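You operate a simulated robot arm through the tools that you are given. There is no shell and no other tool. Be economical: measure what you need, move in short steps, check, and stop when the job is done.

Carry out the task below with a simulated robot arm. There is one attempt and no reset: what you move stays moved.

TASK
Set the yellow and green dials to 2 and switch their lamps on.
Fine: on the dimmer pack; leave its other dials and switches.

The check looks at the end state, three seconds after you hand in, the way a careful person would. Anything else that was tipped, shoved, dropped, spilled or broken makes it a failure.

THE ROBOT
A 7-joint arm with a two-finger gripper, on a carriage that runs on a rail from [0.603, -0.001] to [-1.777, 0.002] (x, y) and turns from 171 to 504 degrees about z. Base frame: it is fixed where the carriage stands at the start and does not move with it; the origin is on the floor, on the carriage's upright axis, x ahead of it, y to its left, z up; the surface under the hand at the start is at about z = 0.74. Units: m, degrees, N and s.
Its first joint turns from -149.0 to 149.0 degrees. Places, roughly: blue lamp dial [0.5, -0.5, 0.8]; green lamp dial [0.6, -0.5, 0.8]; green lamp switch [0.6, -0.5, 0.8]; red lamp dial [0.8, -0.5, 0.8]; yellow lamp dial [0.7, -0.5, 0.8]; yellow lamp switch [0.7, -0.5, 0.8]. Payload 2.45 kg.
The tool frame sits at the grasp point between the pads (the TCP): z along the fingers, y along the line on which they close. The tips reach 0.026 m beyond it. Largest opening 0.096 m; the body of the gripper starts 0.069 m behind the TCP.
Orientation is told as [roll, pitch, yaw] about the base's x, y, z axes, in that order, counted from this pose: with the fingers straight down and closing along the base's y, the tool's x points along the base's -x, its y along +y and its z along -z.

THE INTERFACE
- The arm moves only by the tool drive_tool. Its argument "plan" is a list of rows, each a list of 3 entries, a list of its own where there are three numbers: the closure in counts, from 0 (fully open) to 255 (shut), then the shift along the tool's x, y, z in m, then the turn, a rotation vector about the tool's x, y, z in degrees. In form: [[claw, [dx, dy, dz], [wx, wy, wz]], ...]. A call has 1 to 12 rows; each row shifts and turns the commanded pose from where the row before left it, along the tool's axes as they then stand. Each row takes 0.2 s and may step no farther than 0.05 m and 8.6 degrees from the row before; otherwise, or with a gripper value out of range, the whole call is refused. Where a pose cannot be reached the arm comes as near as it can. A force on the tool above 80 N (or 10 N above the force at the start of the call, whichever is more), or a blocked arm, ends the call early, and 0.2 s more pass. The fingers move at their own pace and stop on an object; they squeeze with about 44 N. The grip force told is the motor's: it shows also when the fingers shut on nothing. Time passes only in rows, and 0.2 s behind the last, so rows that do not move let the fingers close. The reply holds the time, the measured pose of the TCP, the force on the tool along the base axes, the opening and the grip force, in the units named above and with some noise, with the torque about the TCP (base axes, N m) and any sound that the robot's microphone picked up, and new pictures: "views" is both (left out), scene, wrist or none.
- Cameras (640 x 400 px; columns grow to the right, rows downward): "scene" is now at [0.0082, 0.1098, 1.6192]; the picture's right is [-0.72, -0.69, 0.00], its down [-0.34, 0.35, -0.87] and it looks along [0.60, -0.63, -0.49] (base axes); focal length 282 px, centre (320, 200). "wrist" rides on the gripper at [0.082, 0.003, -0.098] in the tool frame; the picture's right is [-0.04, 1.00, 0.00], its down [-0.73, -0.03, -0.68] and it looks along [-0.68, -0.03, 0.73] (tool axes); focal length 256 px, centre (320, 200). There is no depth. A picture from a camera that has moved, and an enlarged one, comes with that camera's place and axes in the base frame and with its lens. The place of the scene camera against the robot may be out by one fixed shift of up to 0.018 m in any direction.
- lift_body(by): slides the trunk up (or, below 0, down) by that many m; the arm and the scene camera ride with it, the base frame stays. It gives what a move gives, with no picture.
- drive_base(legs): drives the robot by 1 to 6 legs, each [ahead, left, turn to the left] in m, m and degrees, along the robot's own axes; the way and the turn of a leg run together, so that a leg with both is an arc; at most 1.5 m and 180 degrees a leg. The arm and the cameras ride along, it lands a little off, and it stops where it bumps. It keeps to its track: a leg is cut to what the track allows. It gives what a move gives, and a new picture of the scene camera.
- aim_head(pan, tilt): turns the head with the scene camera to pan (to the left, within 155 degrees either way) and tilt (down, from -29 to 69), counted from straight ahead of the robot. It gives what a move gives, and a new picture of the scene camera.
- enlarge(camera, box): a new picture of the part [left, top, right, bottom] of that camera's present view, enlarged. The clock stands still meanwhile.
- sign_off(): hands the job in; it is judged then, once.

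Go step by step. Nothing tells you exact positions but the pictures and the camera data: compare them with the known pose of the tool, close in by small moves and look again before you grip or let go. The budget is 120 turns and 260 pictures, counting those below and the enlarged ones. Unless the task says otherwise, let go and move clear before handing in, and close with one line.

The tools are called after "Call:" by a JSON object that holds its "api" and its "payload". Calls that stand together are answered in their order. drive_tool: Moves the arm, as the interface text tells. Its arguments: {"type":"object","properties":{"plan":{"type":"array"},"views":{"type":"string","enum":["both","scene","wrist","none"]}},"required":["plan"]} The other tools are called the same way: lift_body (by) slides the trunk up or down; drive_base (legs) drives the base; aim_head (pan, tilt) turns the head that bears the scene camera; enlarge (camera, box) takes an enlarged picture of a part of a camera's view; sign_off () hands the job in.

At the start:

```text
time: 0.0
tool_pos: [0.4715, -0.7815, 1.1398]
tcp_rot: [0.2, 0.0, 0.0]
force: [0.6, -0.2, -0.2]
moment: [0.0, -0.02, 0.0]
width: 0.096
grasp_force: 0.1
trunk travel left (down, up): [-0.6, 0.11]
robot x, y, heading: [-0.0012, -0.0001, 0.3]
head pan, tilt: [-46.1, 29.4]
```

scene: 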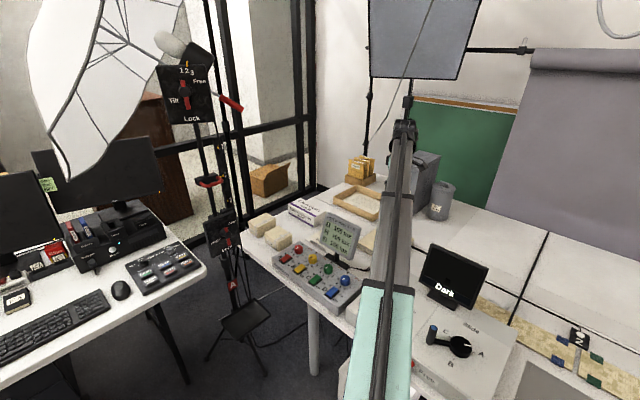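
wrist: 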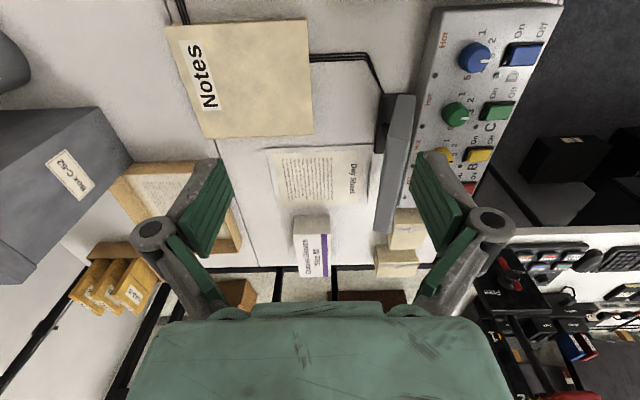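

I see the dimmer pack with four dials and rocker switches, left of the arm in the scene view and at the upper right in the wrist view. I'll look closer before moving.

Call:
{"api": "enlarge", "payload": {"camera": "scene", "box": [260, 200, 380, 320]}}

Call:
{"api": "enlarge", "payload": {"camera": "wrist", "box": [370, 0, 570, 220]}}

```text
3.33 times, centred on (320, 260) of scene
camera zoom: at [0.0082, 0.1098, 1.6192], right [-0.72, -0.69, 0.0], down [-0.34, 0.35, -0.87], along [0.6, -0.63, -0.49], focal length 940 px, centre (320, 0)
```

zoom: 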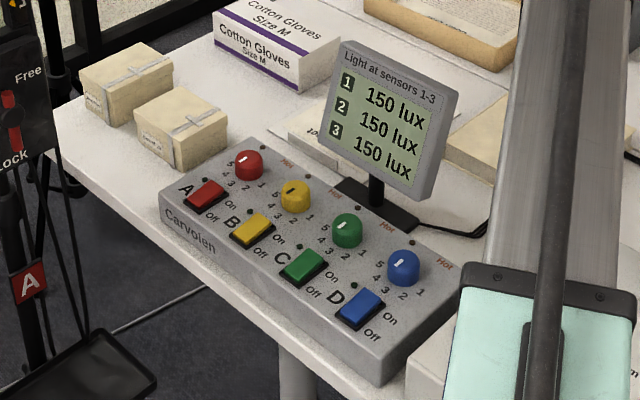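

```text
1.82 times, centred on (470, 110) of wrist
camera zoom: at [0.3907, -0.7787, 1.2374], right [0.04, 1.0, 0.0], down [0.73, -0.03, 0.68], along [0.68, -0.03, -0.73], focal length 465 px, centre (47, 364)
```

zoom: 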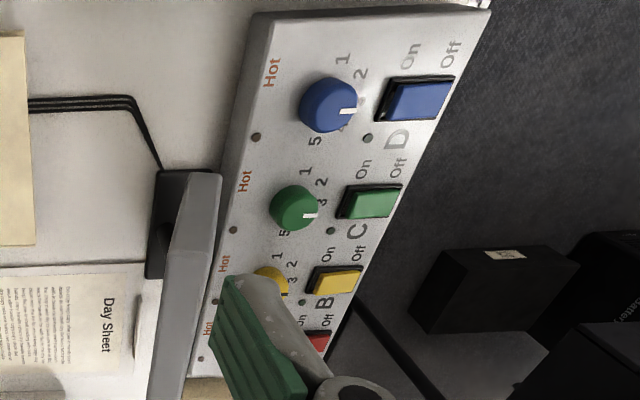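

The dials appear to point at about 3. I'll move the hand in +y so the wrist camera looks straight at the panel.

Call:
{"api": "drive_tool", "payload": {"plan": [[0, [0, 0.045, 0], [0, 0, 0]], [0, [0, 0.045, 0], [0, 0, 0]], [0, [0, 0.045, 0], [0, 0, 0]], [0, [0, 0.045, 0], [0, 0, 0]], [0, [0, 0.045, 0], [0, 0, 0]], [0, [0, 0.045, 0], [0, 0, 0]], [0, [0.03, 0, 0], [0, 0, 0]]]}}

```text
time: 1.6
tool_pos: [0.4416, -0.5102, 1.1385]
tcp_rot: [0.0, 0.0, 0.0]
force: [0.2, 0.1, -0.3]
moment: [-0.05, 0.03, 0.0]
width: 0.0957
grasp_force: 0.0
trunk travel left (down, up): [-0.6, 0.11]
robot x, y, heading: [-0.0038, 0.0001, 0.2]
head pan, tilt: [-46.1, 29.4]
camera scene: at [0.0083, 0.1104, 1.6191], right [-0.72, -0.69, 0.0], down [-0.34, 0.35, -0.87], along [0.6, -0.63, -0.49], focal length 282 px, centre (320, 200)
camera wrist: at [0.3603, -0.5074, 1.2372], right [0.04, 1.0, 0.0], down [0.73, -0.03, 0.68], along [0.68, -0.03, -0.73], focal length 256 px, centre (320, 200)
```

scene: 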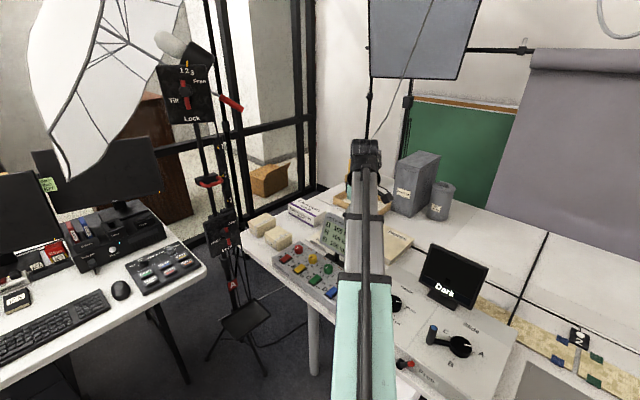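
wrist: 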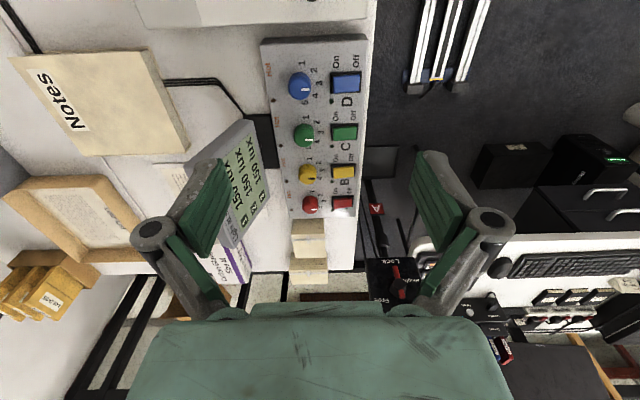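

Call:
{"api": "enlarge", "payload": {"camera": "wrist", "box": [250, 30, 380, 220]}}

Call:
{"api": "enlarge", "payload": {"camera": "scene", "box": [260, 220, 345, 305]}}

Call:
{"api": "enlarge", "payload": {"camera": "wrist", "box": [285, 100, 365, 180]}}

```text
2.11 times, centred on (315, 125) of wrist
camera zoom: at [0.3603, -0.5074, 1.2372], right [0.04, 1.0, 0.0], down [0.73, -0.03, 0.68], along [0.68, -0.03, -0.73], focal length 539 px, centre (330, 358)
```

zoom: 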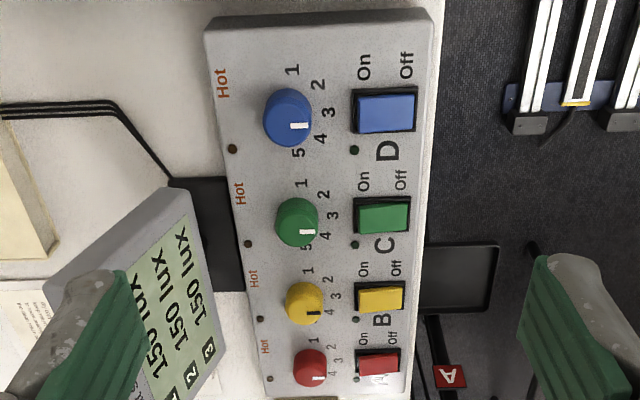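

```text
4.71 times, centred on (302, 262) of scene
camera zoom: at [0.0083, 0.1104, 1.6191], right [-0.72, -0.69, 0.0], down [-0.34, 0.35, -0.87], along [0.6, -0.63, -0.49], focal length 1328 px, centre (402, -94)
```

zoom: 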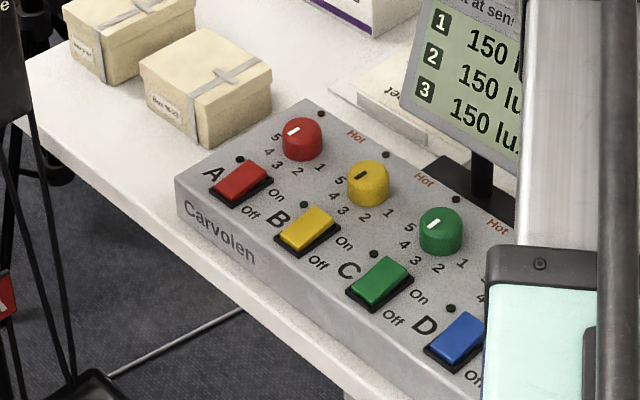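

```text
5.00 times, centred on (325, 140) of wrist
camera zoom: at [0.3603, -0.5074, 1.2372], right [0.04, 1.0, 0.0], down [0.73, -0.03, 0.68], along [0.68, -0.03, -0.73], focal length 1280 px, centre (295, 500)
```

zoom: 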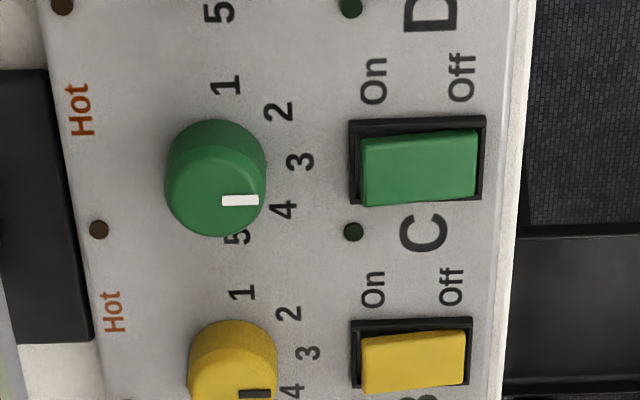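

All four dials point at 3 (pointer toward +y). The labels are 45° apart, so 2 is 45° counterclockwise from above. The rockers' On side is toward the dials. I'll go lower to triangulate heights.

Call:
{"api": "drive_tool", "payload": {"plan": [[0, [0, 0, 0.045], [0, 0, 0]], [0, [0, 0, 0.045], [0, 0, 0]], [0, [0, 0, 0.045], [0, 0, 0]], [0, [0, 0, 0], [0, 0, 0]]], "views": "wrist"}}

Call:
{"api": "enlarge", "payload": {"camera": "wrist", "box": [240, 0, 400, 100]}}

Call:
{"api": "enlarge", "payload": {"camera": "wrist", "box": [240, 80, 400, 180]}}

```text
time: 2.6
tool_pos: [0.4427, -0.5114, 1.005]
tcp_rot: [0.0, 0.0, 0.1]
force: [-0.4, -1.1, -0.4]
moment: [0.04, -0.02, -0.02]
width: 0.096
grasp_force: 0.1
trunk travel left (down, up): [-0.6, 0.11]
robot x, y, heading: [-0.001, -0.0006, 0.0]
head pan, tilt: [-46.1, 29.4]
camera wrist: at [0.3607, -0.5077, 1.1025], right [0.04, 1.0, 0.0], down [0.73, -0.03, 0.68], along [0.68, -0.03, -0.73], focal length 256 px, centre (320, 200)
```

wrist: 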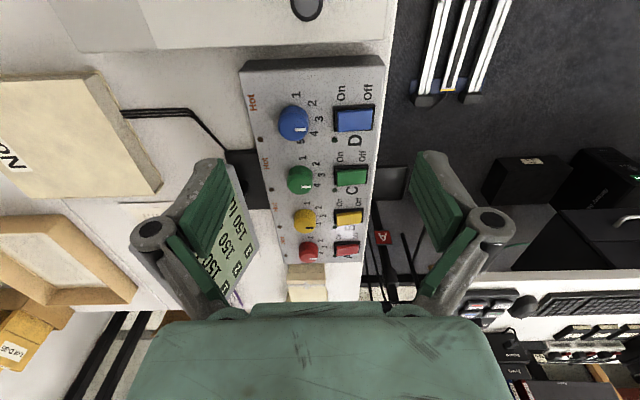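

```text
4.00 times, centred on (320, 50) of wrist
camera zoom: at [0.3607, -0.5077, 1.1025], right [0.04, 1.0, 0.0], down [0.73, -0.03, 0.68], along [0.68, -0.03, -0.73], focal length 1024 px, centre (320, 800)
```

zoom: 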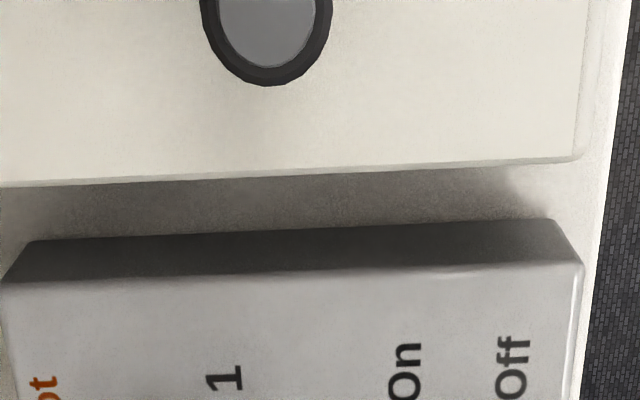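

```text
4.00 times, centred on (320, 130) of wrist
camera zoom: at [0.3607, -0.5077, 1.1025], right [0.04, 1.0, 0.0], down [0.73, -0.03, 0.68], along [0.68, -0.03, -0.73], focal length 1024 px, centre (320, 480)
```

zoom: 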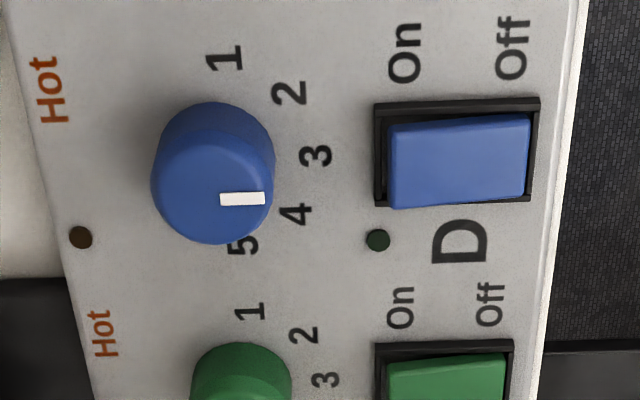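

The panel top is about z = 0.785. The green dial is near (0.605, -0.548) and the display stands about 0.08 m behind it. I'll hover over the green dial.

Call:
{"api": "drive_tool", "payload": {"plan": [[90, [-0.045, -0.01, 0], [0, 0, 0]], [90, [-0.045, -0.01, 0], [0, 0, 0]], [90, [-0.045, -0.01, 0], [0, 0, 0]], [90, [-0.027, -0.006, 0], [0, 0, 0]], [90, [0, 0, 0.045], [0, 0, 0]], [90, [0, 0, 0.045], [0, 0, 0]], [90, [0, 0, 0.03], [0, 0, 0]], [90, [0, 0, 0], [0, 0, 0]]]}}

Call:
{"api": "enlarge", "payload": {"camera": "wrist", "box": [200, 80, 440, 230]}}

```text
time: 4.4
tool_pos: [0.6052, -0.5481, 0.8857]
tcp_rot: [0.0, 0.0, 0.0]
force: [0.2, 0.5, 0.7]
moment: [-0.01, 0.03, 0.02]
width: 0.0622
grasp_force: 0.1
trunk travel left (down, up): [-0.6, 0.11]
robot x, y, heading: [-0.0015, 0.0032, 0.2]
head pan, tilt: [-46.1, 29.4]
camera scene: at [0.0083, 0.1097, 1.6192], right [-0.72, -0.69, 0.0], down [-0.34, 0.35, -0.87], along [0.6, -0.63, -0.49], focal length 282 px, centre (320, 200)
camera wrist: at [0.5229, -0.5441, 0.983], right [0.04, 1.0, 0.0], down [0.73, -0.03, 0.68], along [0.68, -0.03, -0.73], focal length 256 px, centre (320, 200)
```

scene: 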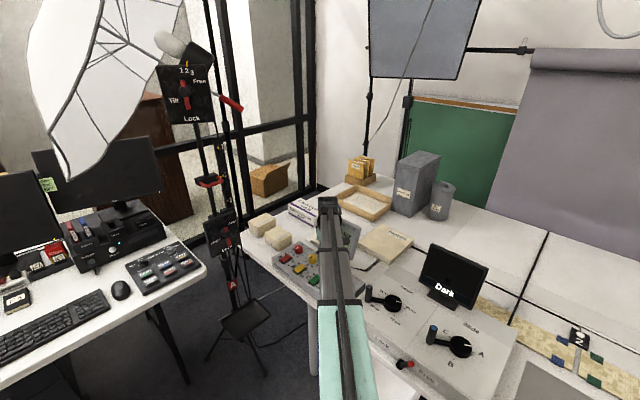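
wrist: 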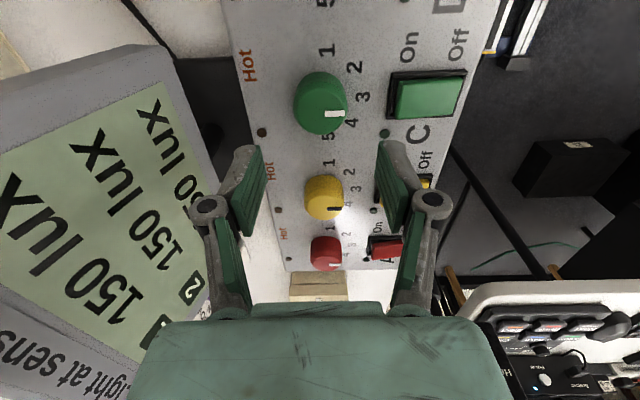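

```text
2.67 times, centred on (320, 155) of wrist
camera zoom: at [0.5229, -0.5441, 0.983], right [0.04, 1.0, 0.0], down [0.73, -0.03, 0.68], along [0.68, -0.03, -0.73], focal length 683 px, centre (320, 320)
```

zoom: 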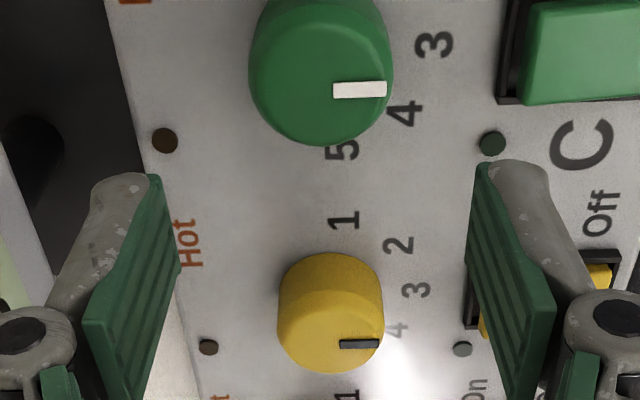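

The green dial axis is about (0.600, -0.547) with its top near 0.815. Shifting 5 mm and descending with the fingers straddling the dial.

Call:
{"api": "drive_tool", "payload": {"plan": [[90, [0.005, 0.001, 0.02], [0, 0, 0]], [90, [0, 0, 0.02], [0, 0, 0]], [90, [0, 0, 0.012], [0, 0, 0]], [90, [0, 0, 0], [0, 0, 0]]], "views": "wrist"}}

Call:
{"api": "enlarge", "payload": {"camera": "wrist", "box": [200, 80, 440, 230]}}

```text
time: 5.4
tool_pos: [0.5998, -0.5458, 0.833]
tcp_rot: [0.0, 0.0, 0.0]
force: [0.8, 0.8, 0.9]
moment: [-0.01, 0.0, -0.02]
width: 0.062
grasp_force: 0.1
trunk travel left (down, up): [-0.6, 0.11]
robot x, y, heading: [0.0016, -0.0004, 0.1]
head pan, tilt: [-46.1, 29.4]
camera wrist: at [0.5177, -0.5431, 0.9306], right [0.04, 1.0, 0.0], down [0.73, -0.03, 0.68], along [0.68, -0.03, -0.73], focal length 256 px, centre (320, 200)
```

wrist: 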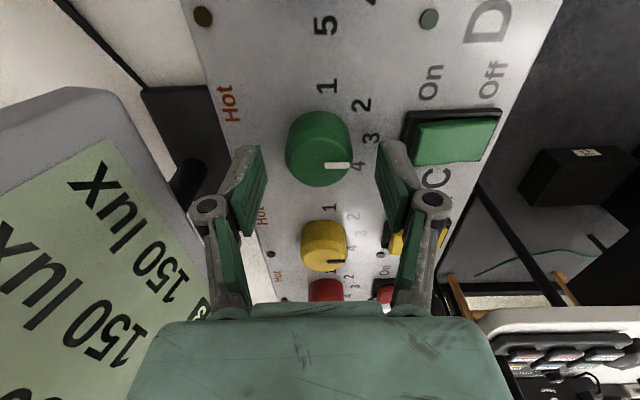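

```text
2.67 times, centred on (320, 155) of wrist
camera zoom: at [0.5177, -0.5431, 0.9306], right [0.04, 1.0, 0.0], down [0.73, -0.03, 0.68], along [0.68, -0.03, -0.73], focal length 683 px, centre (320, 320)
```

zoom: 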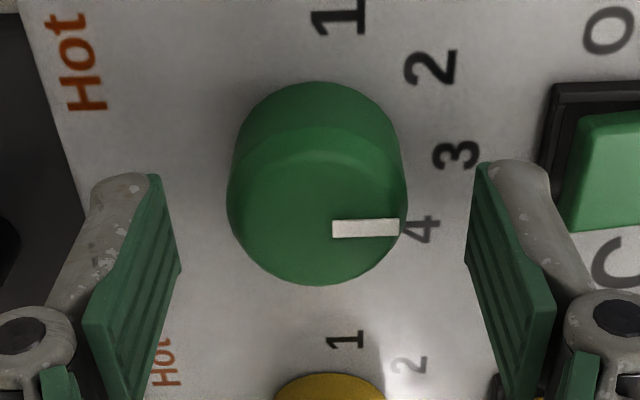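

The hand is centred over the green dial (its top is about 0.817). I'll descend 11 mm and grip.

Call:
{"api": "drive_tool", "payload": {"plan": [[90, [0.001, -0.001, 0.011], [0, 0, 0]], [90, [0, 0, 0], [0, 0, 0]], [140, [0, 0, 0], [0, 0, 0]], [160, [0, 0, 0], [0, 0, 0]], [180, [0, 0, 0], [0, 0, 0]]], "views": "wrist"}}

```text
time: 6.6
tool_pos: [0.5976, -0.5465, 0.8221]
tcp_rot: [0.1, 0.0, 0.0]
force: [-0.3, 3.2, -0.9]
moment: [0.19, -0.06, 0.03]
width: 0.0364
grasp_force: 44.6
trunk travel left (down, up): [-0.6, 0.11]
robot x, y, heading: [-0.0011, -0.0002, -0.1]
head pan, tilt: [-46.1, 29.4]
camera wrist: at [0.5168, -0.5437, 0.9195], right [0.04, 1.0, 0.0], down [0.73, -0.03, 0.68], along [0.68, -0.03, -0.73], focal length 256 px, centre (320, 200)
```

wrist: 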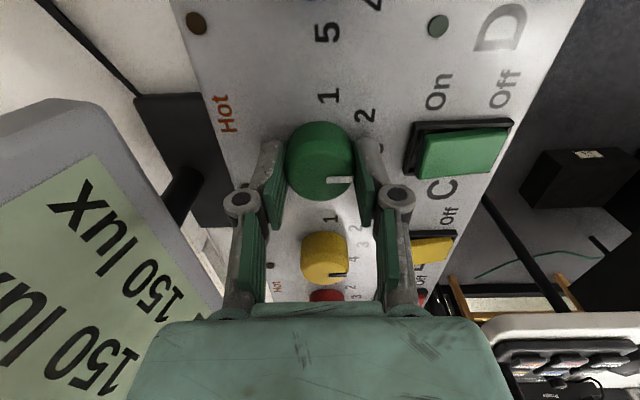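

The green dial is gripped. Turning CCW from here would swing the hand's camera side toward the display, so I'll open, pre-rotate +45° the other way, and look again.

Call:
{"api": "drive_tool", "payload": {"plan": [[90, [0, 0, 0], [0, 0, 0]], [90, [0, 0, 0], [0, 0, 0]], [90, [0, 0, -0.012], [0, 0, 0]], [90, [0, 0, 0], [0, 0, 7.5]], [90, [0, 0, 0], [0, 0, 7.5]], [90, [0, 0, 0], [0, 0, 7.5]], [90, [0, 0, 0], [0, 0, 7.5]], [90, [0, 0, 0], [0, 0, 7.5]], [90, [0, 0, 0], [0, 0, 7.5]], [90, [0, 0, 0], [0, 0, 0]]]}}

```text
time: 8.8
tool_pos: [0.5966, -0.5488, 0.8336]
tcp_rot: [0.0, 0.0, -45.1]
force: [0.6, 0.3, 1.2]
moment: [-0.01, 0.01, 0.0]
width: 0.0622
grasp_force: 0.1
trunk travel left (down, up): [-0.6, 0.11]
robot x, y, heading: [0.0027, -0.0007, 0.2]
head pan, tilt: [-46.1, 29.4]
camera scene: at [0.0082, 0.1098, 1.6192], right [-0.72, -0.69, 0.0], down [-0.34, 0.35, -0.87], along [0.6, -0.63, -0.49], focal length 282 px, centre (320, 200)
camera wrist: at [0.5429, -0.4879, 0.9311], right [0.74, 0.68, 0.0], down [0.5, -0.54, 0.68], along [0.46, -0.5, -0.73], focal length 256 px, centre (320, 200)
```

scene: 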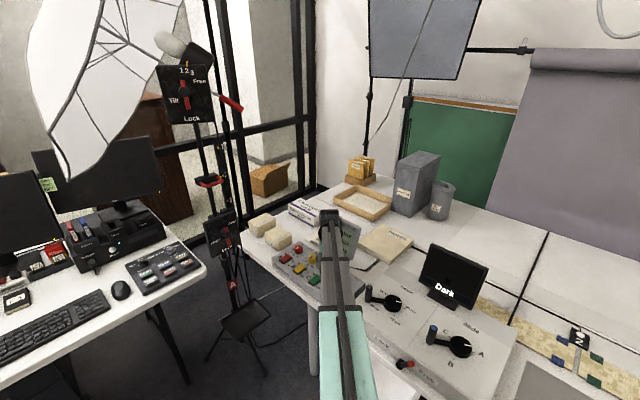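
wrist: 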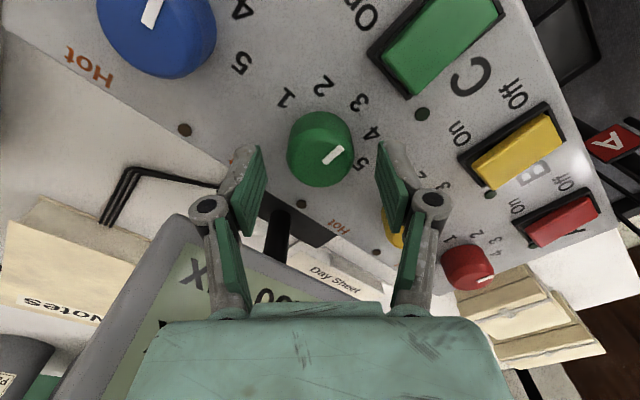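

Well-aligned and clear of the display. Descend, grip, then turn −45° about the tool z back to yaw 0.

Call:
{"api": "drive_tool", "payload": {"plan": [[90, [0, 0, 0.012], [0, 0, 0]], [140, [0, 0, 0], [0, 0, 0]], [180, [0, 0, 0], [0, 0, 0]], [180, [0, 0, 0], [0, 0, 0]], [180, [0, 0, 0], [0, 0, -7.5]], [180, [0, 0, 0], [0, 0, -7.5]], [180, [0, 0, 0], [0, 0, -7.5]], [180, [0, 0, 0], [0, 0, -7.5]], [180, [0, 0, 0], [0, 0, -7.5]], [180, [0, 0, 0], [0, 0, -7.5]], [180, [0, 0, 0], [0, 0, 0]]], "views": "wrist"}}

Call:
{"api": "enlarge", "payload": {"camera": "wrist", "box": [220, 80, 420, 205]}}

```text
time: 11.2
tool_pos: [0.5994, -0.546, 0.8206]
tcp_rot: [0.2, 0.0, 0.0]
force: [1.4, 9.1, -7.1]
moment: [0.24, -0.82, -0.01]
width: 0.0361
grasp_force: 44.6
trunk travel left (down, up): [-0.6, 0.11]
robot x, y, heading: [0.0009, -0.0014, 0.1]
head pan, tilt: [-46.1, 29.4]
camera wrist: at [0.517, -0.544, 0.9189], right [0.04, 1.0, 0.0], down [0.73, -0.03, 0.68], along [0.68, -0.02, -0.73], focal length 256 px, centre (320, 200)
```

wrist: 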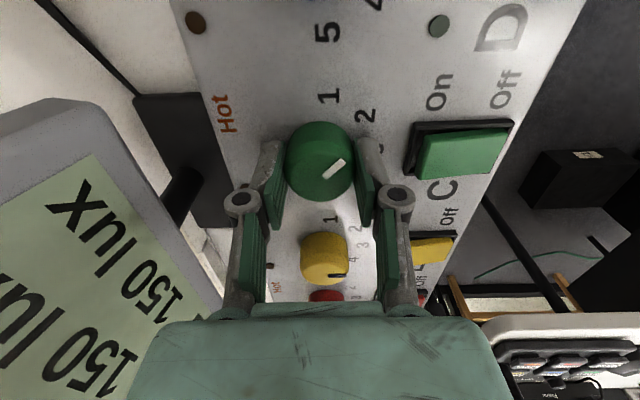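

```text
3.20 times, centred on (320, 142) of wrist
camera zoom: at [0.517, -0.544, 0.9189], right [0.04, 1.0, 0.0], down [0.73, -0.03, 0.68], along [0.68, -0.02, -0.73], focal length 819 px, centre (320, 384)
```

zoom: 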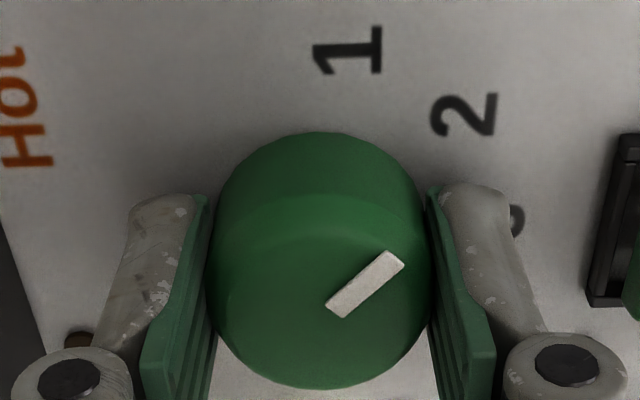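

The pointer turned to about 45°, toward 2. Releasing, lifting, and checking.

Call:
{"api": "drive_tool", "payload": {"plan": [[90, [0, 0, 0], [0, 0, 0]], [90, [0, 0, 0], [0, 0, 0]], [90, [0, 0, -0.03], [0, 0, 0]], [90, [0, 0, -0.03], [0, 0, 0]], [90, [0, 0, 0], [0, 0, 0]]], "views": "wrist"}}

Call:
{"api": "enlarge", "payload": {"camera": "wrist", "box": [220, 40, 420, 165]}}

```text
time: 12.4
tool_pos: [0.5981, -0.5467, 0.8817]
tcp_rot: [0.0, 0.1, -0.1]
force: [-0.3, 0.4, -0.4]
moment: [0.0, 0.0, -0.02]
width: 0.0618
grasp_force: 0.1
trunk travel left (down, up): [-0.6, 0.11]
robot x, y, heading: [0.0032, -0.0007, -0.1]
head pan, tilt: [-46.1, 29.4]
camera wrist: at [0.5162, -0.5443, 0.9799], right [0.04, 1.0, 0.0], down [0.73, -0.03, 0.68], along [0.68, -0.03, -0.73], focal length 256 px, centre (320, 200)
```

wrist: 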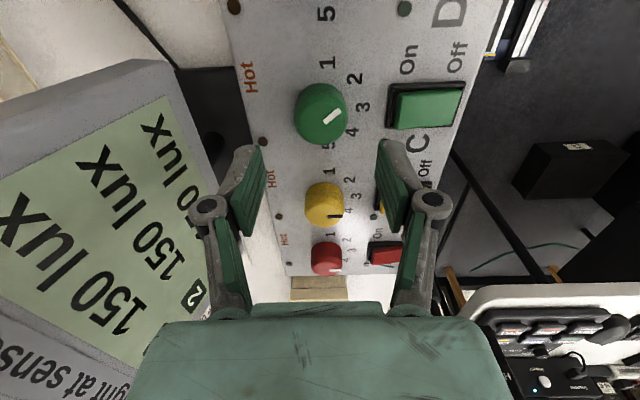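

```text
3.20 times, centred on (320, 102) of wrist
camera zoom: at [0.5162, -0.5443, 0.9799], right [0.04, 1.0, 0.0], down [0.73, -0.03, 0.68], along [0.68, -0.03, -0.73], focal length 819 px, centre (320, 512)
```

zoom: 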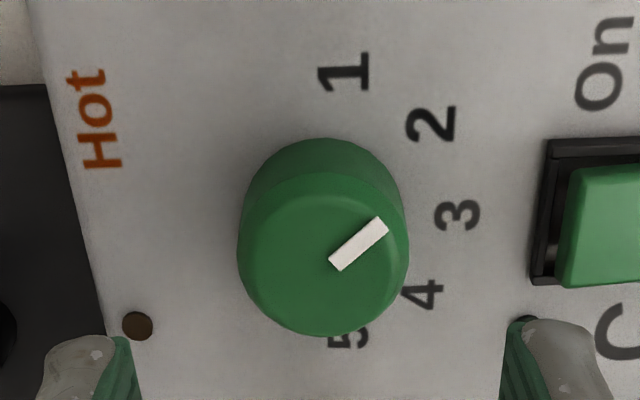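

The green dial now reads 2. Next is the yellow dial at about (0.687, -0.547): shift over and pre-rotate +45° while high.

Call:
{"api": "drive_tool", "payload": {"plan": [[90, [-0.045, 0, 0], [0, 0, 0]], [90, [-0.044, 0, 0], [0, 0, 0]], [90, [0, 0, 0], [0, 0, 7.5]], [90, [0, 0, 0], [0, 0, 7.5]], [90, [0, 0, 0], [0, 0, 7.5]], [90, [0, 0, 0], [0, 0, 7.5]], [90, [0, 0, 0], [0, 0, 7.5]], [90, [0, 0, 0], [0, 0, 7.5]], [90, [0, 0, 0.025], [0, 0, 0]], [90, [0, 0, 0.023], [0, 0, 0]], [90, [0, 0, 0], [0, 0, 0]]]}}

Call:
{"api": "enlarge", "payload": {"camera": "wrist", "box": [220, 80, 420, 205]}}

```text
time: 14.8
tool_pos: [0.6869, -0.5468, 0.8332]
tcp_rot: [0.0, 0.1, -45.1]
force: [-0.7, 0.3, 0.4]
moment: [0.0, -0.05, 0.0]
width: 0.0619
grasp_force: 0.0
trunk travel left (down, up): [-0.6, 0.11]
robot x, y, heading: [-0.0021, 0.0021, -0.2]
head pan, tilt: [-46.1, 29.4]
camera scene: at [0.0083, 0.1097, 1.6192], right [-0.72, -0.69, 0.0], down [-0.34, 0.35, -0.87], along [0.6, -0.63, -0.49], focal length 282 px, centre (320, 200)
camera wrist: at [0.632, -0.4874, 0.9316], right [0.74, 0.68, 0.0], down [0.5, -0.54, 0.68], along [0.46, -0.5, -0.73], focal length 256 px, centre (320, 200)
```

scene: 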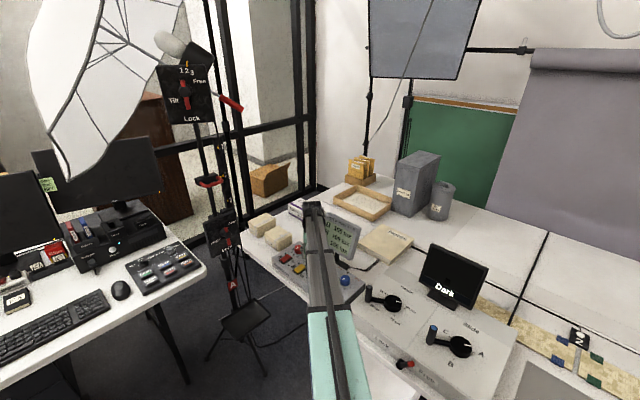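
wrist: 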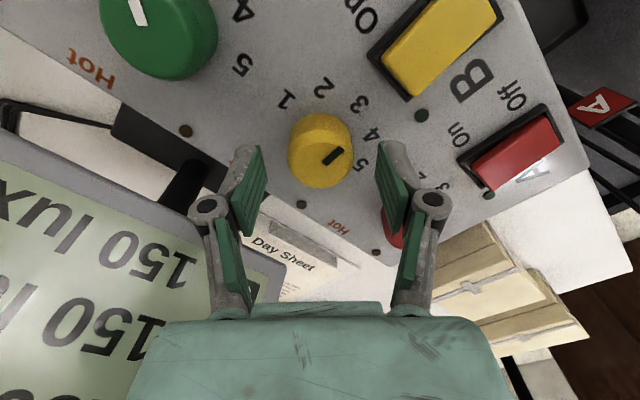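

```text
3.20 times, centred on (320, 142) of wrist
camera zoom: at [0.632, -0.4874, 0.9316], right [0.74, 0.68, 0.0], down [0.5, -0.54, 0.68], along [0.46, -0.5, -0.73], focal length 819 px, centre (320, 384)
```

zoom: 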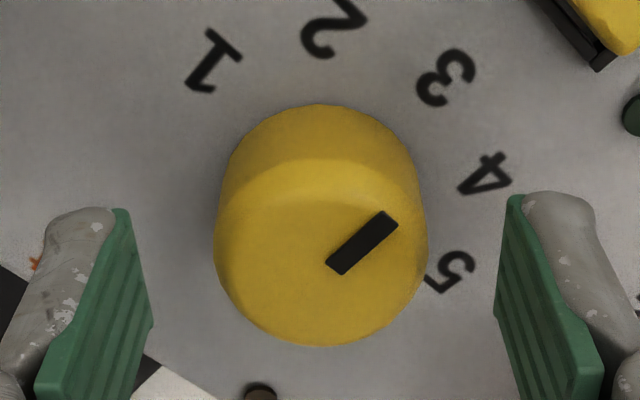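

Aligned over the yellow dial. The labels look closer to 40–42° apart, so I'll turn this one 42°.

Call:
{"api": "drive_tool", "payload": {"plan": [[90, [0, 0, 0.012], [0, 0, 0]], [140, [0, 0, 0], [0, 0, 0]], [180, [0, 0, 0], [0, 0, 0]], [180, [0, 0, 0], [0, 0, 0]], [180, [0, 0, 0], [0, 0, -7]], [180, [0, 0, 0], [0, 0, -7]], [180, [0, 0, 0], [0, 0, -7]], [180, [0, 0, 0], [0, 0, -7]], [180, [0, 0, 0], [0, 0, -7]], [180, [0, 0, 0], [0, 0, -7]], [180, [0, 0, 0], [0, 0, 0]]], "views": "wrist"}}

Call:
{"api": "drive_tool", "payload": {"plan": [[90, [0, 0, 0], [0, 0, 0]], [90, [0, 0, 0], [0, 0, 0]], [90, [0, 0, -0.04], [0, 0, -3]], [90, [0, 0, -0.04], [0, 0, 0]], [90, [0, 0, -0.04], [0, 0, 0]], [90, [0.04, 0, 0], [0, 0, 0]], [90, [0.04, 0, 0], [0, 0, 0]], [90, [0, 0, 0], [0, 0, 0]]], "views": "wrist"}}

Call:
{"api": "enlarge", "payload": {"camera": "wrist", "box": [250, 60, 400, 160]}}

Call:
{"api": "enlarge", "payload": {"camera": "wrist", "box": [250, 140, 400, 240]}}

```text
time: 17.2
tool_pos: [0.6884, -0.5469, 0.8219]
tcp_rot: [0.1, -0.1, -2.8]
force: [7.8, 5.3, 8.8]
moment: [0.29, 0.12, -0.04]
width: 0.036
grasp_force: 44.9
trunk travel left (down, up): [-0.6, 0.11]
robot x, y, heading: [0.0033, -0.0022, 0.0]
head pan, tilt: [-46.1, 29.4]
camera wrist: at [0.6065, -0.5396, 0.9203], right [0.09, 1.0, 0.0], down [0.73, -0.07, 0.68], along [0.68, -0.06, -0.73], focal length 256 px, centre (320, 200)
```

wrist: 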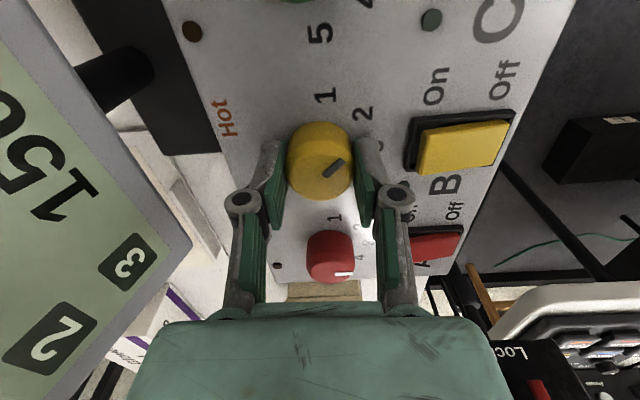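

```text
time: 19.0
tool_pos: [0.6066, -0.5482, 0.9419]
tcp_rot: [0.0, 0.0, -0.1]
force: [0.6, -0.4, -0.1]
moment: [-0.01, -0.04, -0.01]
width: 0.0619
grasp_force: 0.0
trunk travel left (down, up): [-0.6, 0.11]
robot x, y, heading: [0.0006, 0.0024, -0.0]
head pan, tilt: [-46.1, 29.4]
camera wrist: at [0.5257, -0.5444, 1.0402], right [0.04, 1.0, 0.0], down [0.73, -0.03, 0.68], along [0.68, -0.03, -0.73], focal length 256 px, centre (320, 200)
```

wrist: 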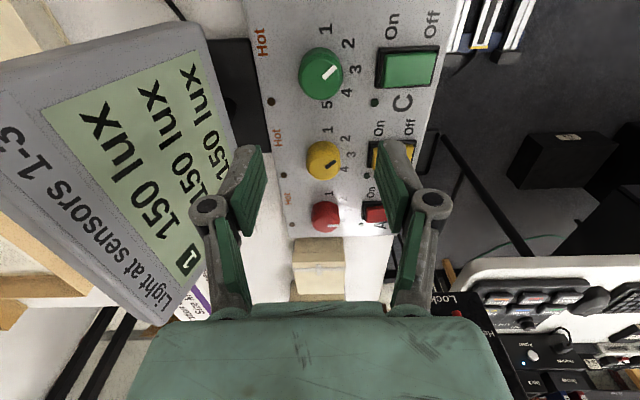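

```text
4.00 times, centred on (325, 110) of wrist
camera zoom: at [0.5257, -0.5444, 1.0402], right [0.04, 1.0, 0.0], down [0.73, -0.03, 0.68], along [0.68, -0.03, -0.73], focal length 1024 px, centre (300, 560)
```

zoom: 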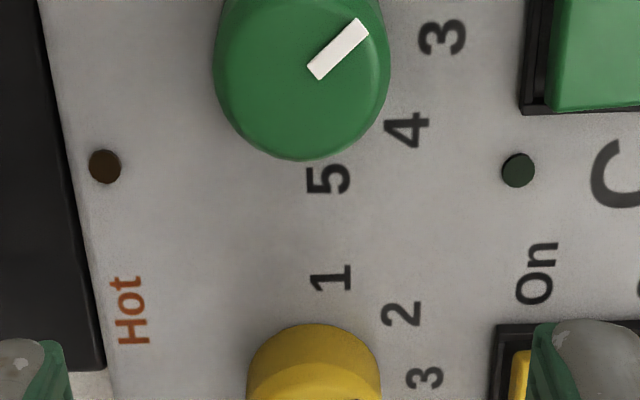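

```text
4.00 times, centred on (325, 190) of wrist
camera zoom: at [0.5257, -0.5444, 1.0402], right [0.04, 1.0, 0.0], down [0.73, -0.03, 0.68], along [0.68, -0.03, -0.73], focal length 1024 px, centre (300, 240)
```

zoom: 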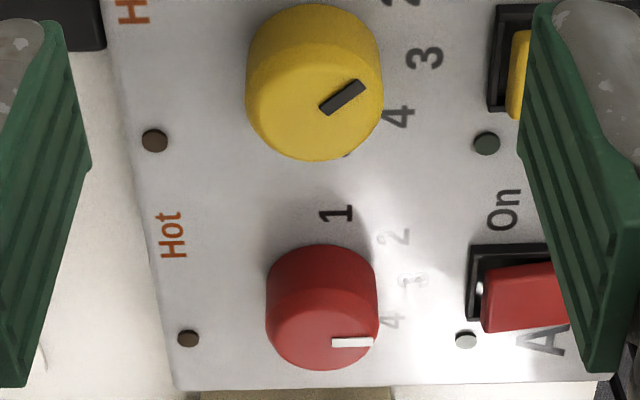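

Solving the label geometry gives about 40° spacing. Green measures about 42–44° and yellow about 39°, so both are at 2. Next are the switches: On half of the green rocker near (0.599, -0.480); I'll hover above it with the fingers shut.

Call:
{"api": "drive_tool", "payload": {"plan": [[255, [0.007, 0.034, 0], [0, 0, 0]], [255, [0, 0.034, 0], [0, 0, 0]], [255, [0, 0, 0.04], [0, 0, 0]], [255, [0, 0, 0.04], [0, 0, 0]], [255, [0, 0, 0.015], [0, 0, 0]], [255, [0, 0, 0], [0, 0, 0]]], "views": "wrist"}}

Call:
{"api": "enlarge", "payload": {"camera": "wrist", "box": [220, 80, 420, 205]}}

```text
time: 20.4
tool_pos: [0.6008, -0.4791, 0.8468]
tcp_rot: [0.0, 0.0, 0.1]
force: [0.4, 0.4, -0.3]
moment: [-0.01, 0.01, 0.01]
width: 0.0001
grasp_force: 29.2
trunk travel left (down, up): [-0.6, 0.11]
robot x, y, heading: [-0.0005, -0.0021, 0.1]
head pan, tilt: [-46.1, 29.4]
camera wrist: at [0.5189, -0.4762, 0.9444], right [0.04, 1.0, 0.0], down [0.73, -0.03, 0.68], along [0.68, -0.03, -0.73], focal length 256 px, centre (320, 200)
```

wrist: 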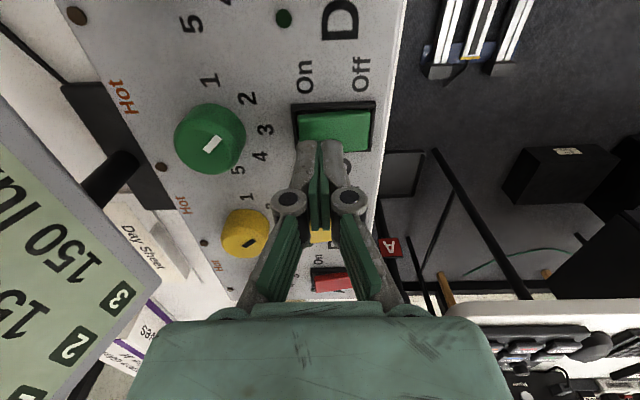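

```text
3.20 times, centred on (320, 142) of wrist
camera zoom: at [0.5189, -0.4762, 0.9444], right [0.04, 1.0, 0.0], down [0.73, -0.03, 0.68], along [0.68, -0.03, -0.73], focal length 819 px, centre (320, 384)
```

zoom: 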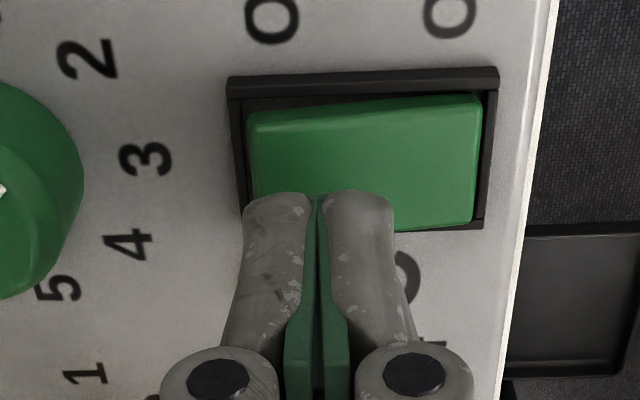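

The fingertips are about 10 mm to the On side of the rocker's centre; I'll nudge 2 mm further that way and descend carefully.

Call:
{"api": "drive_tool", "payload": {"plan": [[255, [0.002, -0.002, 0.008], [0, 0, 0]], [255, [0, 0, 0.008], [0, 0, 0]], [255, [0, 0, 0.005], [0, 0, 0]], [255, [0, 0, 0], [0, 0, 0]]], "views": "wrist"}}

Call:
{"api": "enlarge", "payload": {"camera": "wrist", "box": [220, 80, 420, 205]}}

```text
time: 21.4
tool_pos: [0.5985, -0.4824, 0.8281]
tcp_rot: [-0.1, -0.1, 0.0]
force: [2.0, -7.2, 19.5]
moment: [0.0, 0.01, -0.02]
width: 0.0
grasp_force: 28.7
trunk travel left (down, up): [-0.6, 0.11]
robot x, y, heading: [0.0006, -0.0027, 0.3]
head pan, tilt: [-46.1, 29.4]
camera wrist: at [0.5163, -0.4786, 0.925], right [0.04, 1.0, 0.0], down [0.73, -0.03, 0.68], along [0.68, -0.03, -0.73], focal length 256 px, centre (320, 200)
```

wrist: 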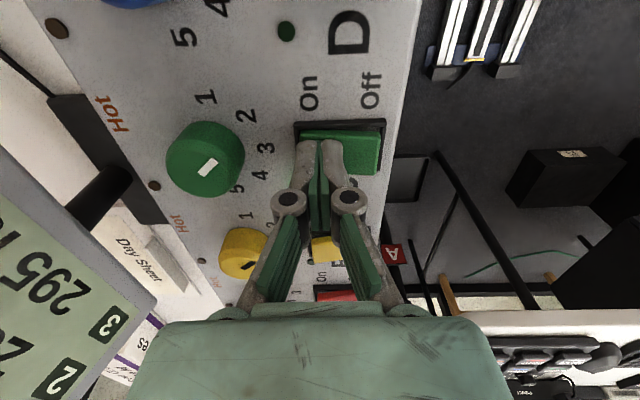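

```text
3.20 times, centred on (320, 142) of wrist
camera zoom: at [0.5163, -0.4786, 0.925], right [0.04, 1.0, 0.0], down [0.73, -0.03, 0.68], along [0.68, -0.03, -0.73], focal length 819 px, centre (320, 384)
```

zoom: 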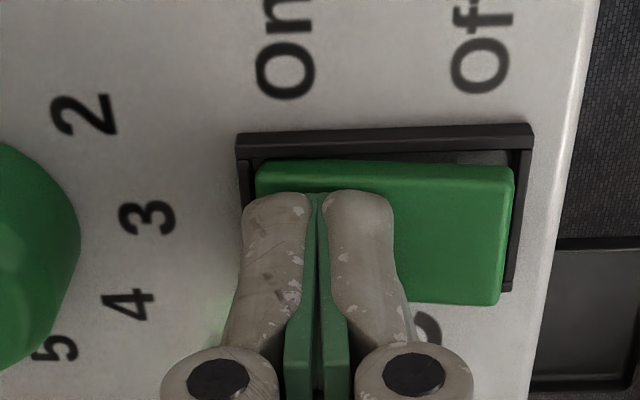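

The rocker flipped and the lux reading rose, so the green lamp is on. Lifting and moving over the yellow rocker.

Call:
{"api": "drive_tool", "payload": {"plan": [[255, [0, 0, -0.03], [0, 0, 0]], [255, [0, 0, -0.02], [0, 0, 0]], [255, [-0.044, 0, 0], [0, 0, 0]], [255, [-0.044, 0, 0], [0, 0, 0]], [255, [0, 0, 0.03], [0, 0, 0]], [255, [0, 0, 0], [0, 0, 0]]]}}

Call:
{"api": "enlarge", "payload": {"camera": "wrist", "box": [220, 0, 420, 205]}}

```text
time: 22.8
tool_pos: [0.6872, -0.4818, 0.8451]
tcp_rot: [0.1, 0.0, -0.1]
force: [-0.1, -0.8, 0.1]
moment: [-0.02, -0.03, 0.03]
width: 0.0001
grasp_force: 28.8
trunk travel left (down, up): [-0.6, 0.11]
robot x, y, heading: [-0.002, 0.0024, 0.0]
head pan, tilt: [-46.1, 29.4]
camera scene: at [0.0082, 0.1097, 1.6192], right [-0.72, -0.69, 0.0], down [-0.34, 0.35, -0.87], along [0.6, -0.63, -0.49], focal length 282 px, centre (320, 200)
camera wrist: at [0.6047, -0.4787, 0.9432], right [0.04, 1.0, 0.0], down [0.73, -0.03, 0.68], along [0.68, -0.03, -0.73], focal length 256 px, centre (320, 200)
```

scene: 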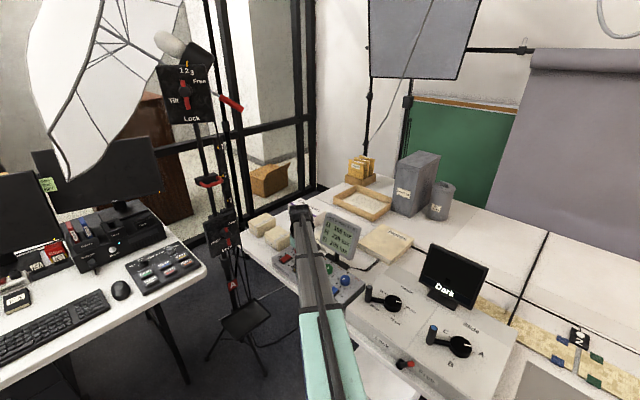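
wrist: 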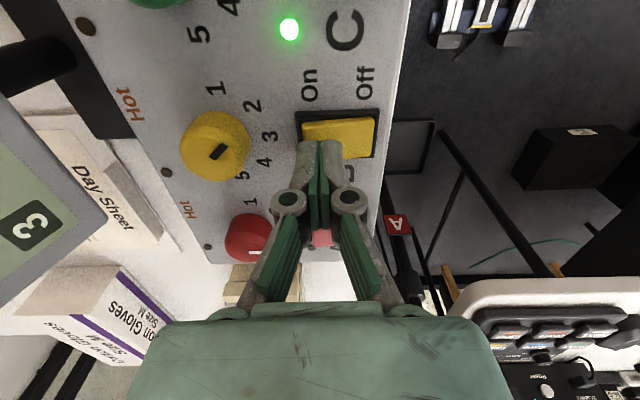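

```text
1.95 times, centred on (320, 102) of wrist
camera zoom: at [0.6047, -0.4787, 0.9432], right [0.04, 1.0, 0.0], down [0.73, -0.03, 0.68], along [0.68, -0.03, -0.73], focal length 500 px, centre (320, 390)
```

zoom: 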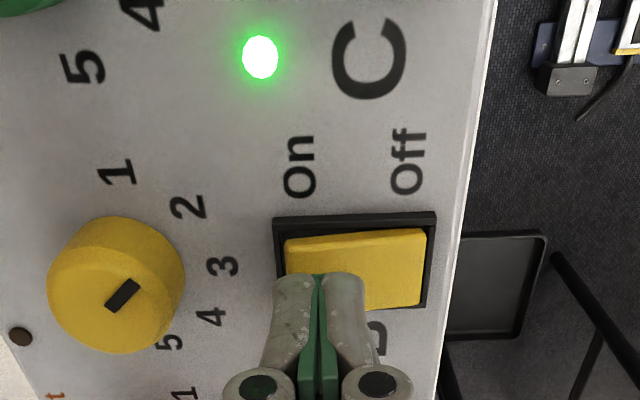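

LED C is lit. The alignment over the yellow rocker matches the green one, so I'll press it the same way.

Call:
{"api": "drive_tool", "payload": {"plan": [[255, [0, 0, 0.008], [0, 0, 0]], [255, [0, 0, 0.006], [0, 0, 0]], [255, [0, 0, 0.005], [0, 0, 0]], [255, [0, 0, 0], [0, 0, 0]]], "views": "wrist"}}

Call:
{"api": "drive_tool", "payload": {"plan": [[255, [0, 0, -0.04], [0, 0, 0]], [255, [0, 0, -0.04], [0, 0, 0]], [255, [0, 0, -0.04], [0, 0, 0]], [255, [0.045, 0, 0], [0, 0, 0]], [255, [0.045, 0, 0], [0, 0, 0]], [255, [0.045, 0, -0.02], [0, 0, 0]], [255, [0, -0.025, 0], [0, 0, 0]], [255, [0, -0.025, 0], [0, 0, 0]]]}}

Call:
{"api": "enlarge", "payload": {"camera": "wrist", "box": [250, 0, 410, 110]}}

Call:
{"api": "enlarge", "payload": {"camera": "wrist", "box": [250, 90, 410, 200]}}

```text
time: 23.8
tool_pos: [0.6865, -0.4819, 0.8269]
tcp_rot: [-0.1, -0.1, 0.0]
force: [0.9, -4.0, 7.1]
moment: [-0.04, -0.03, 0.02]
width: 0.0001
grasp_force: 28.7
trunk travel left (down, up): [-0.6, 0.11]
robot x, y, heading: [0.0001, 0.0023, 0.1]
head pan, tilt: [-46.1, 29.4]
camera wrist: at [0.6045, -0.4789, 0.9252], right [0.04, 1.0, 0.0], down [0.73, -0.03, 0.68], along [0.68, -0.03, -0.73], focal length 256 px, centre (320, 200)
```

wrist: 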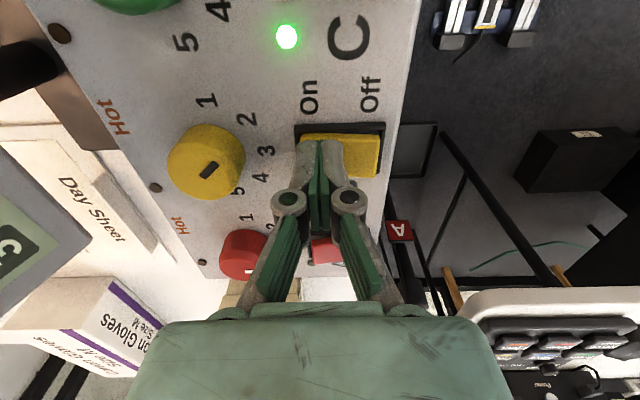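

```text
time: 25.6
tool_pos: [0.5511, -0.5316, 0.9654]
tcp_rot: [0.0, -0.1, 0.0]
force: [0.2, 0.8, -0.6]
moment: [0.0, 0.0, 0.04]
width: 0.0
grasp_force: 28.3
trunk travel left (down, up): [-0.6, 0.11]
robot x, y, heading: [0.0012, 0.0015, -0.0]
head pan, tilt: [-46.1, 29.4]
camera scene: at [0.0084, 0.1096, 1.6192], right [-0.72, -0.69, 0.0], down [-0.34, 0.35, -0.87], along [0.6, -0.63, -0.49], focal length 282 px, centre (320, 200)
camera wrist: at [0.4701, -0.5294, 1.0636], right [0.04, 1.0, 0.0], down [0.73, -0.03, 0.68], along [0.68, -0.03, -0.73], focal length 256 px, centre (320, 200)
```

scene: 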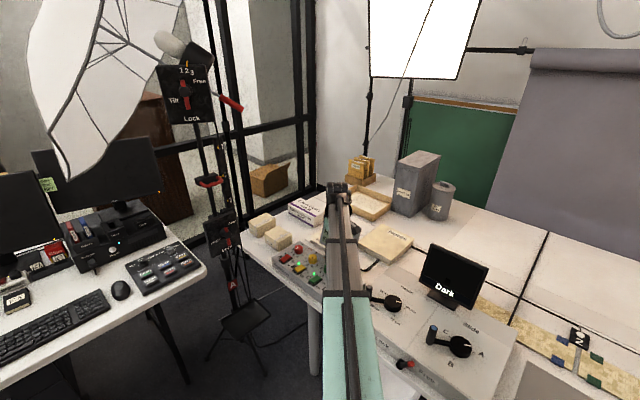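
wrist: 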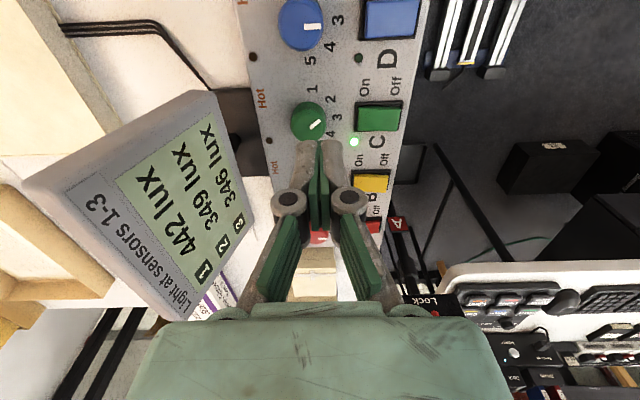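

```text
3.64 times, centred on (330, 55) of wrist
camera zoom: at [0.4701, -0.5294, 1.0636], right [0.04, 1.0, 0.0], down [0.73, -0.03, 0.68], along [0.68, -0.03, -0.73], focal length 931 px, centre (284, 727)
```

zoom: 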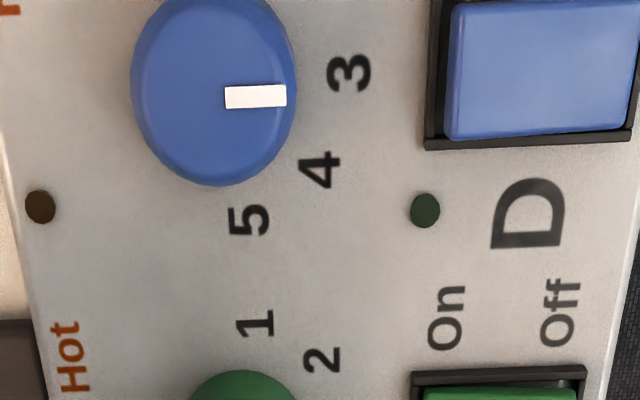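

```text
3.64 times, centred on (330, 145) of wrist
camera zoom: at [0.4701, -0.5294, 1.0636], right [0.04, 1.0, 0.0], down [0.73, -0.03, 0.68], along [0.68, -0.03, -0.73], focal length 931 px, centre (284, 400)
```

zoom: 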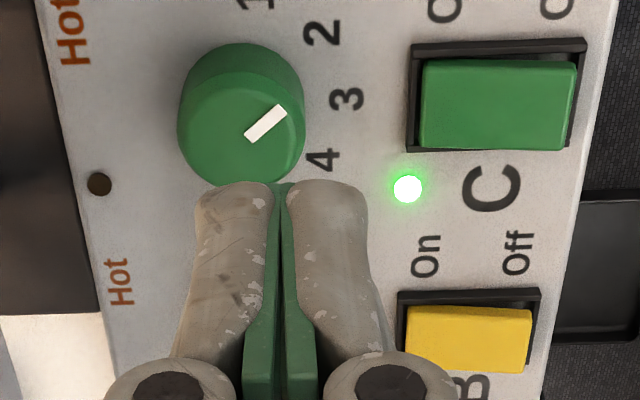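

The lux rose further and a lamp is lit. I'll back the hand away and inspect the whole panel.

Call:
{"api": "drive_tool", "payload": {"plan": [[255, [0.045, 0, -0.04], [0, 0, 0]], [255, [0.045, 0, -0.04], [0, 0, 0]], [90, [0, 0, -0.04], [0, 0, 0]], [0, [0, 0, -0.04], [0, 0, 0]], [0, [0, 0, 0], [0, 0, 0]], [0, [0, 0, 0], [0, 0, 0]]]}}

Call:
{"api": "enlarge", "payload": {"camera": "scene", "box": [260, 200, 380, 320]}}

Call:
{"api": "enlarge", "payload": {"camera": "wrist", "box": [250, 30, 410, 230]}}

```text
refused: row 1 steps farther than a row can; nothing moved
```

```text
3.33 times, centred on (320, 260) of scene
camera zoom: at [0.0084, 0.1096, 1.6192], right [-0.72, -0.69, 0.0], down [-0.34, 0.35, -0.87], along [0.6, -0.63, -0.49], focal length 940 px, centre (320, 0)
```

zoom: 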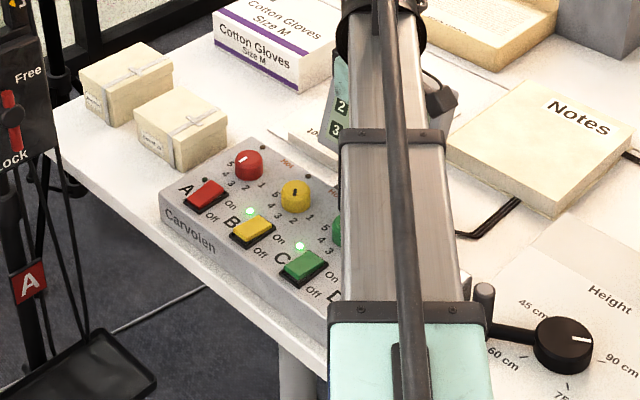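

```text
2.00 times, centred on (330, 130) of wrist
camera zoom: at [0.4701, -0.5294, 1.0636], right [0.04, 1.0, 0.0], down [0.73, -0.03, 0.68], along [0.68, -0.03, -0.73], focal length 512 px, centre (300, 340)
```

zoom: 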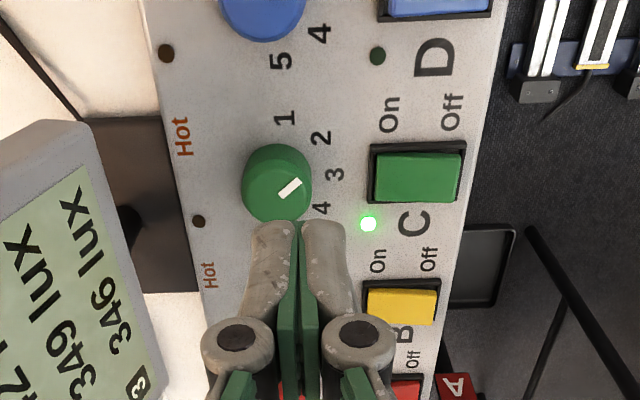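

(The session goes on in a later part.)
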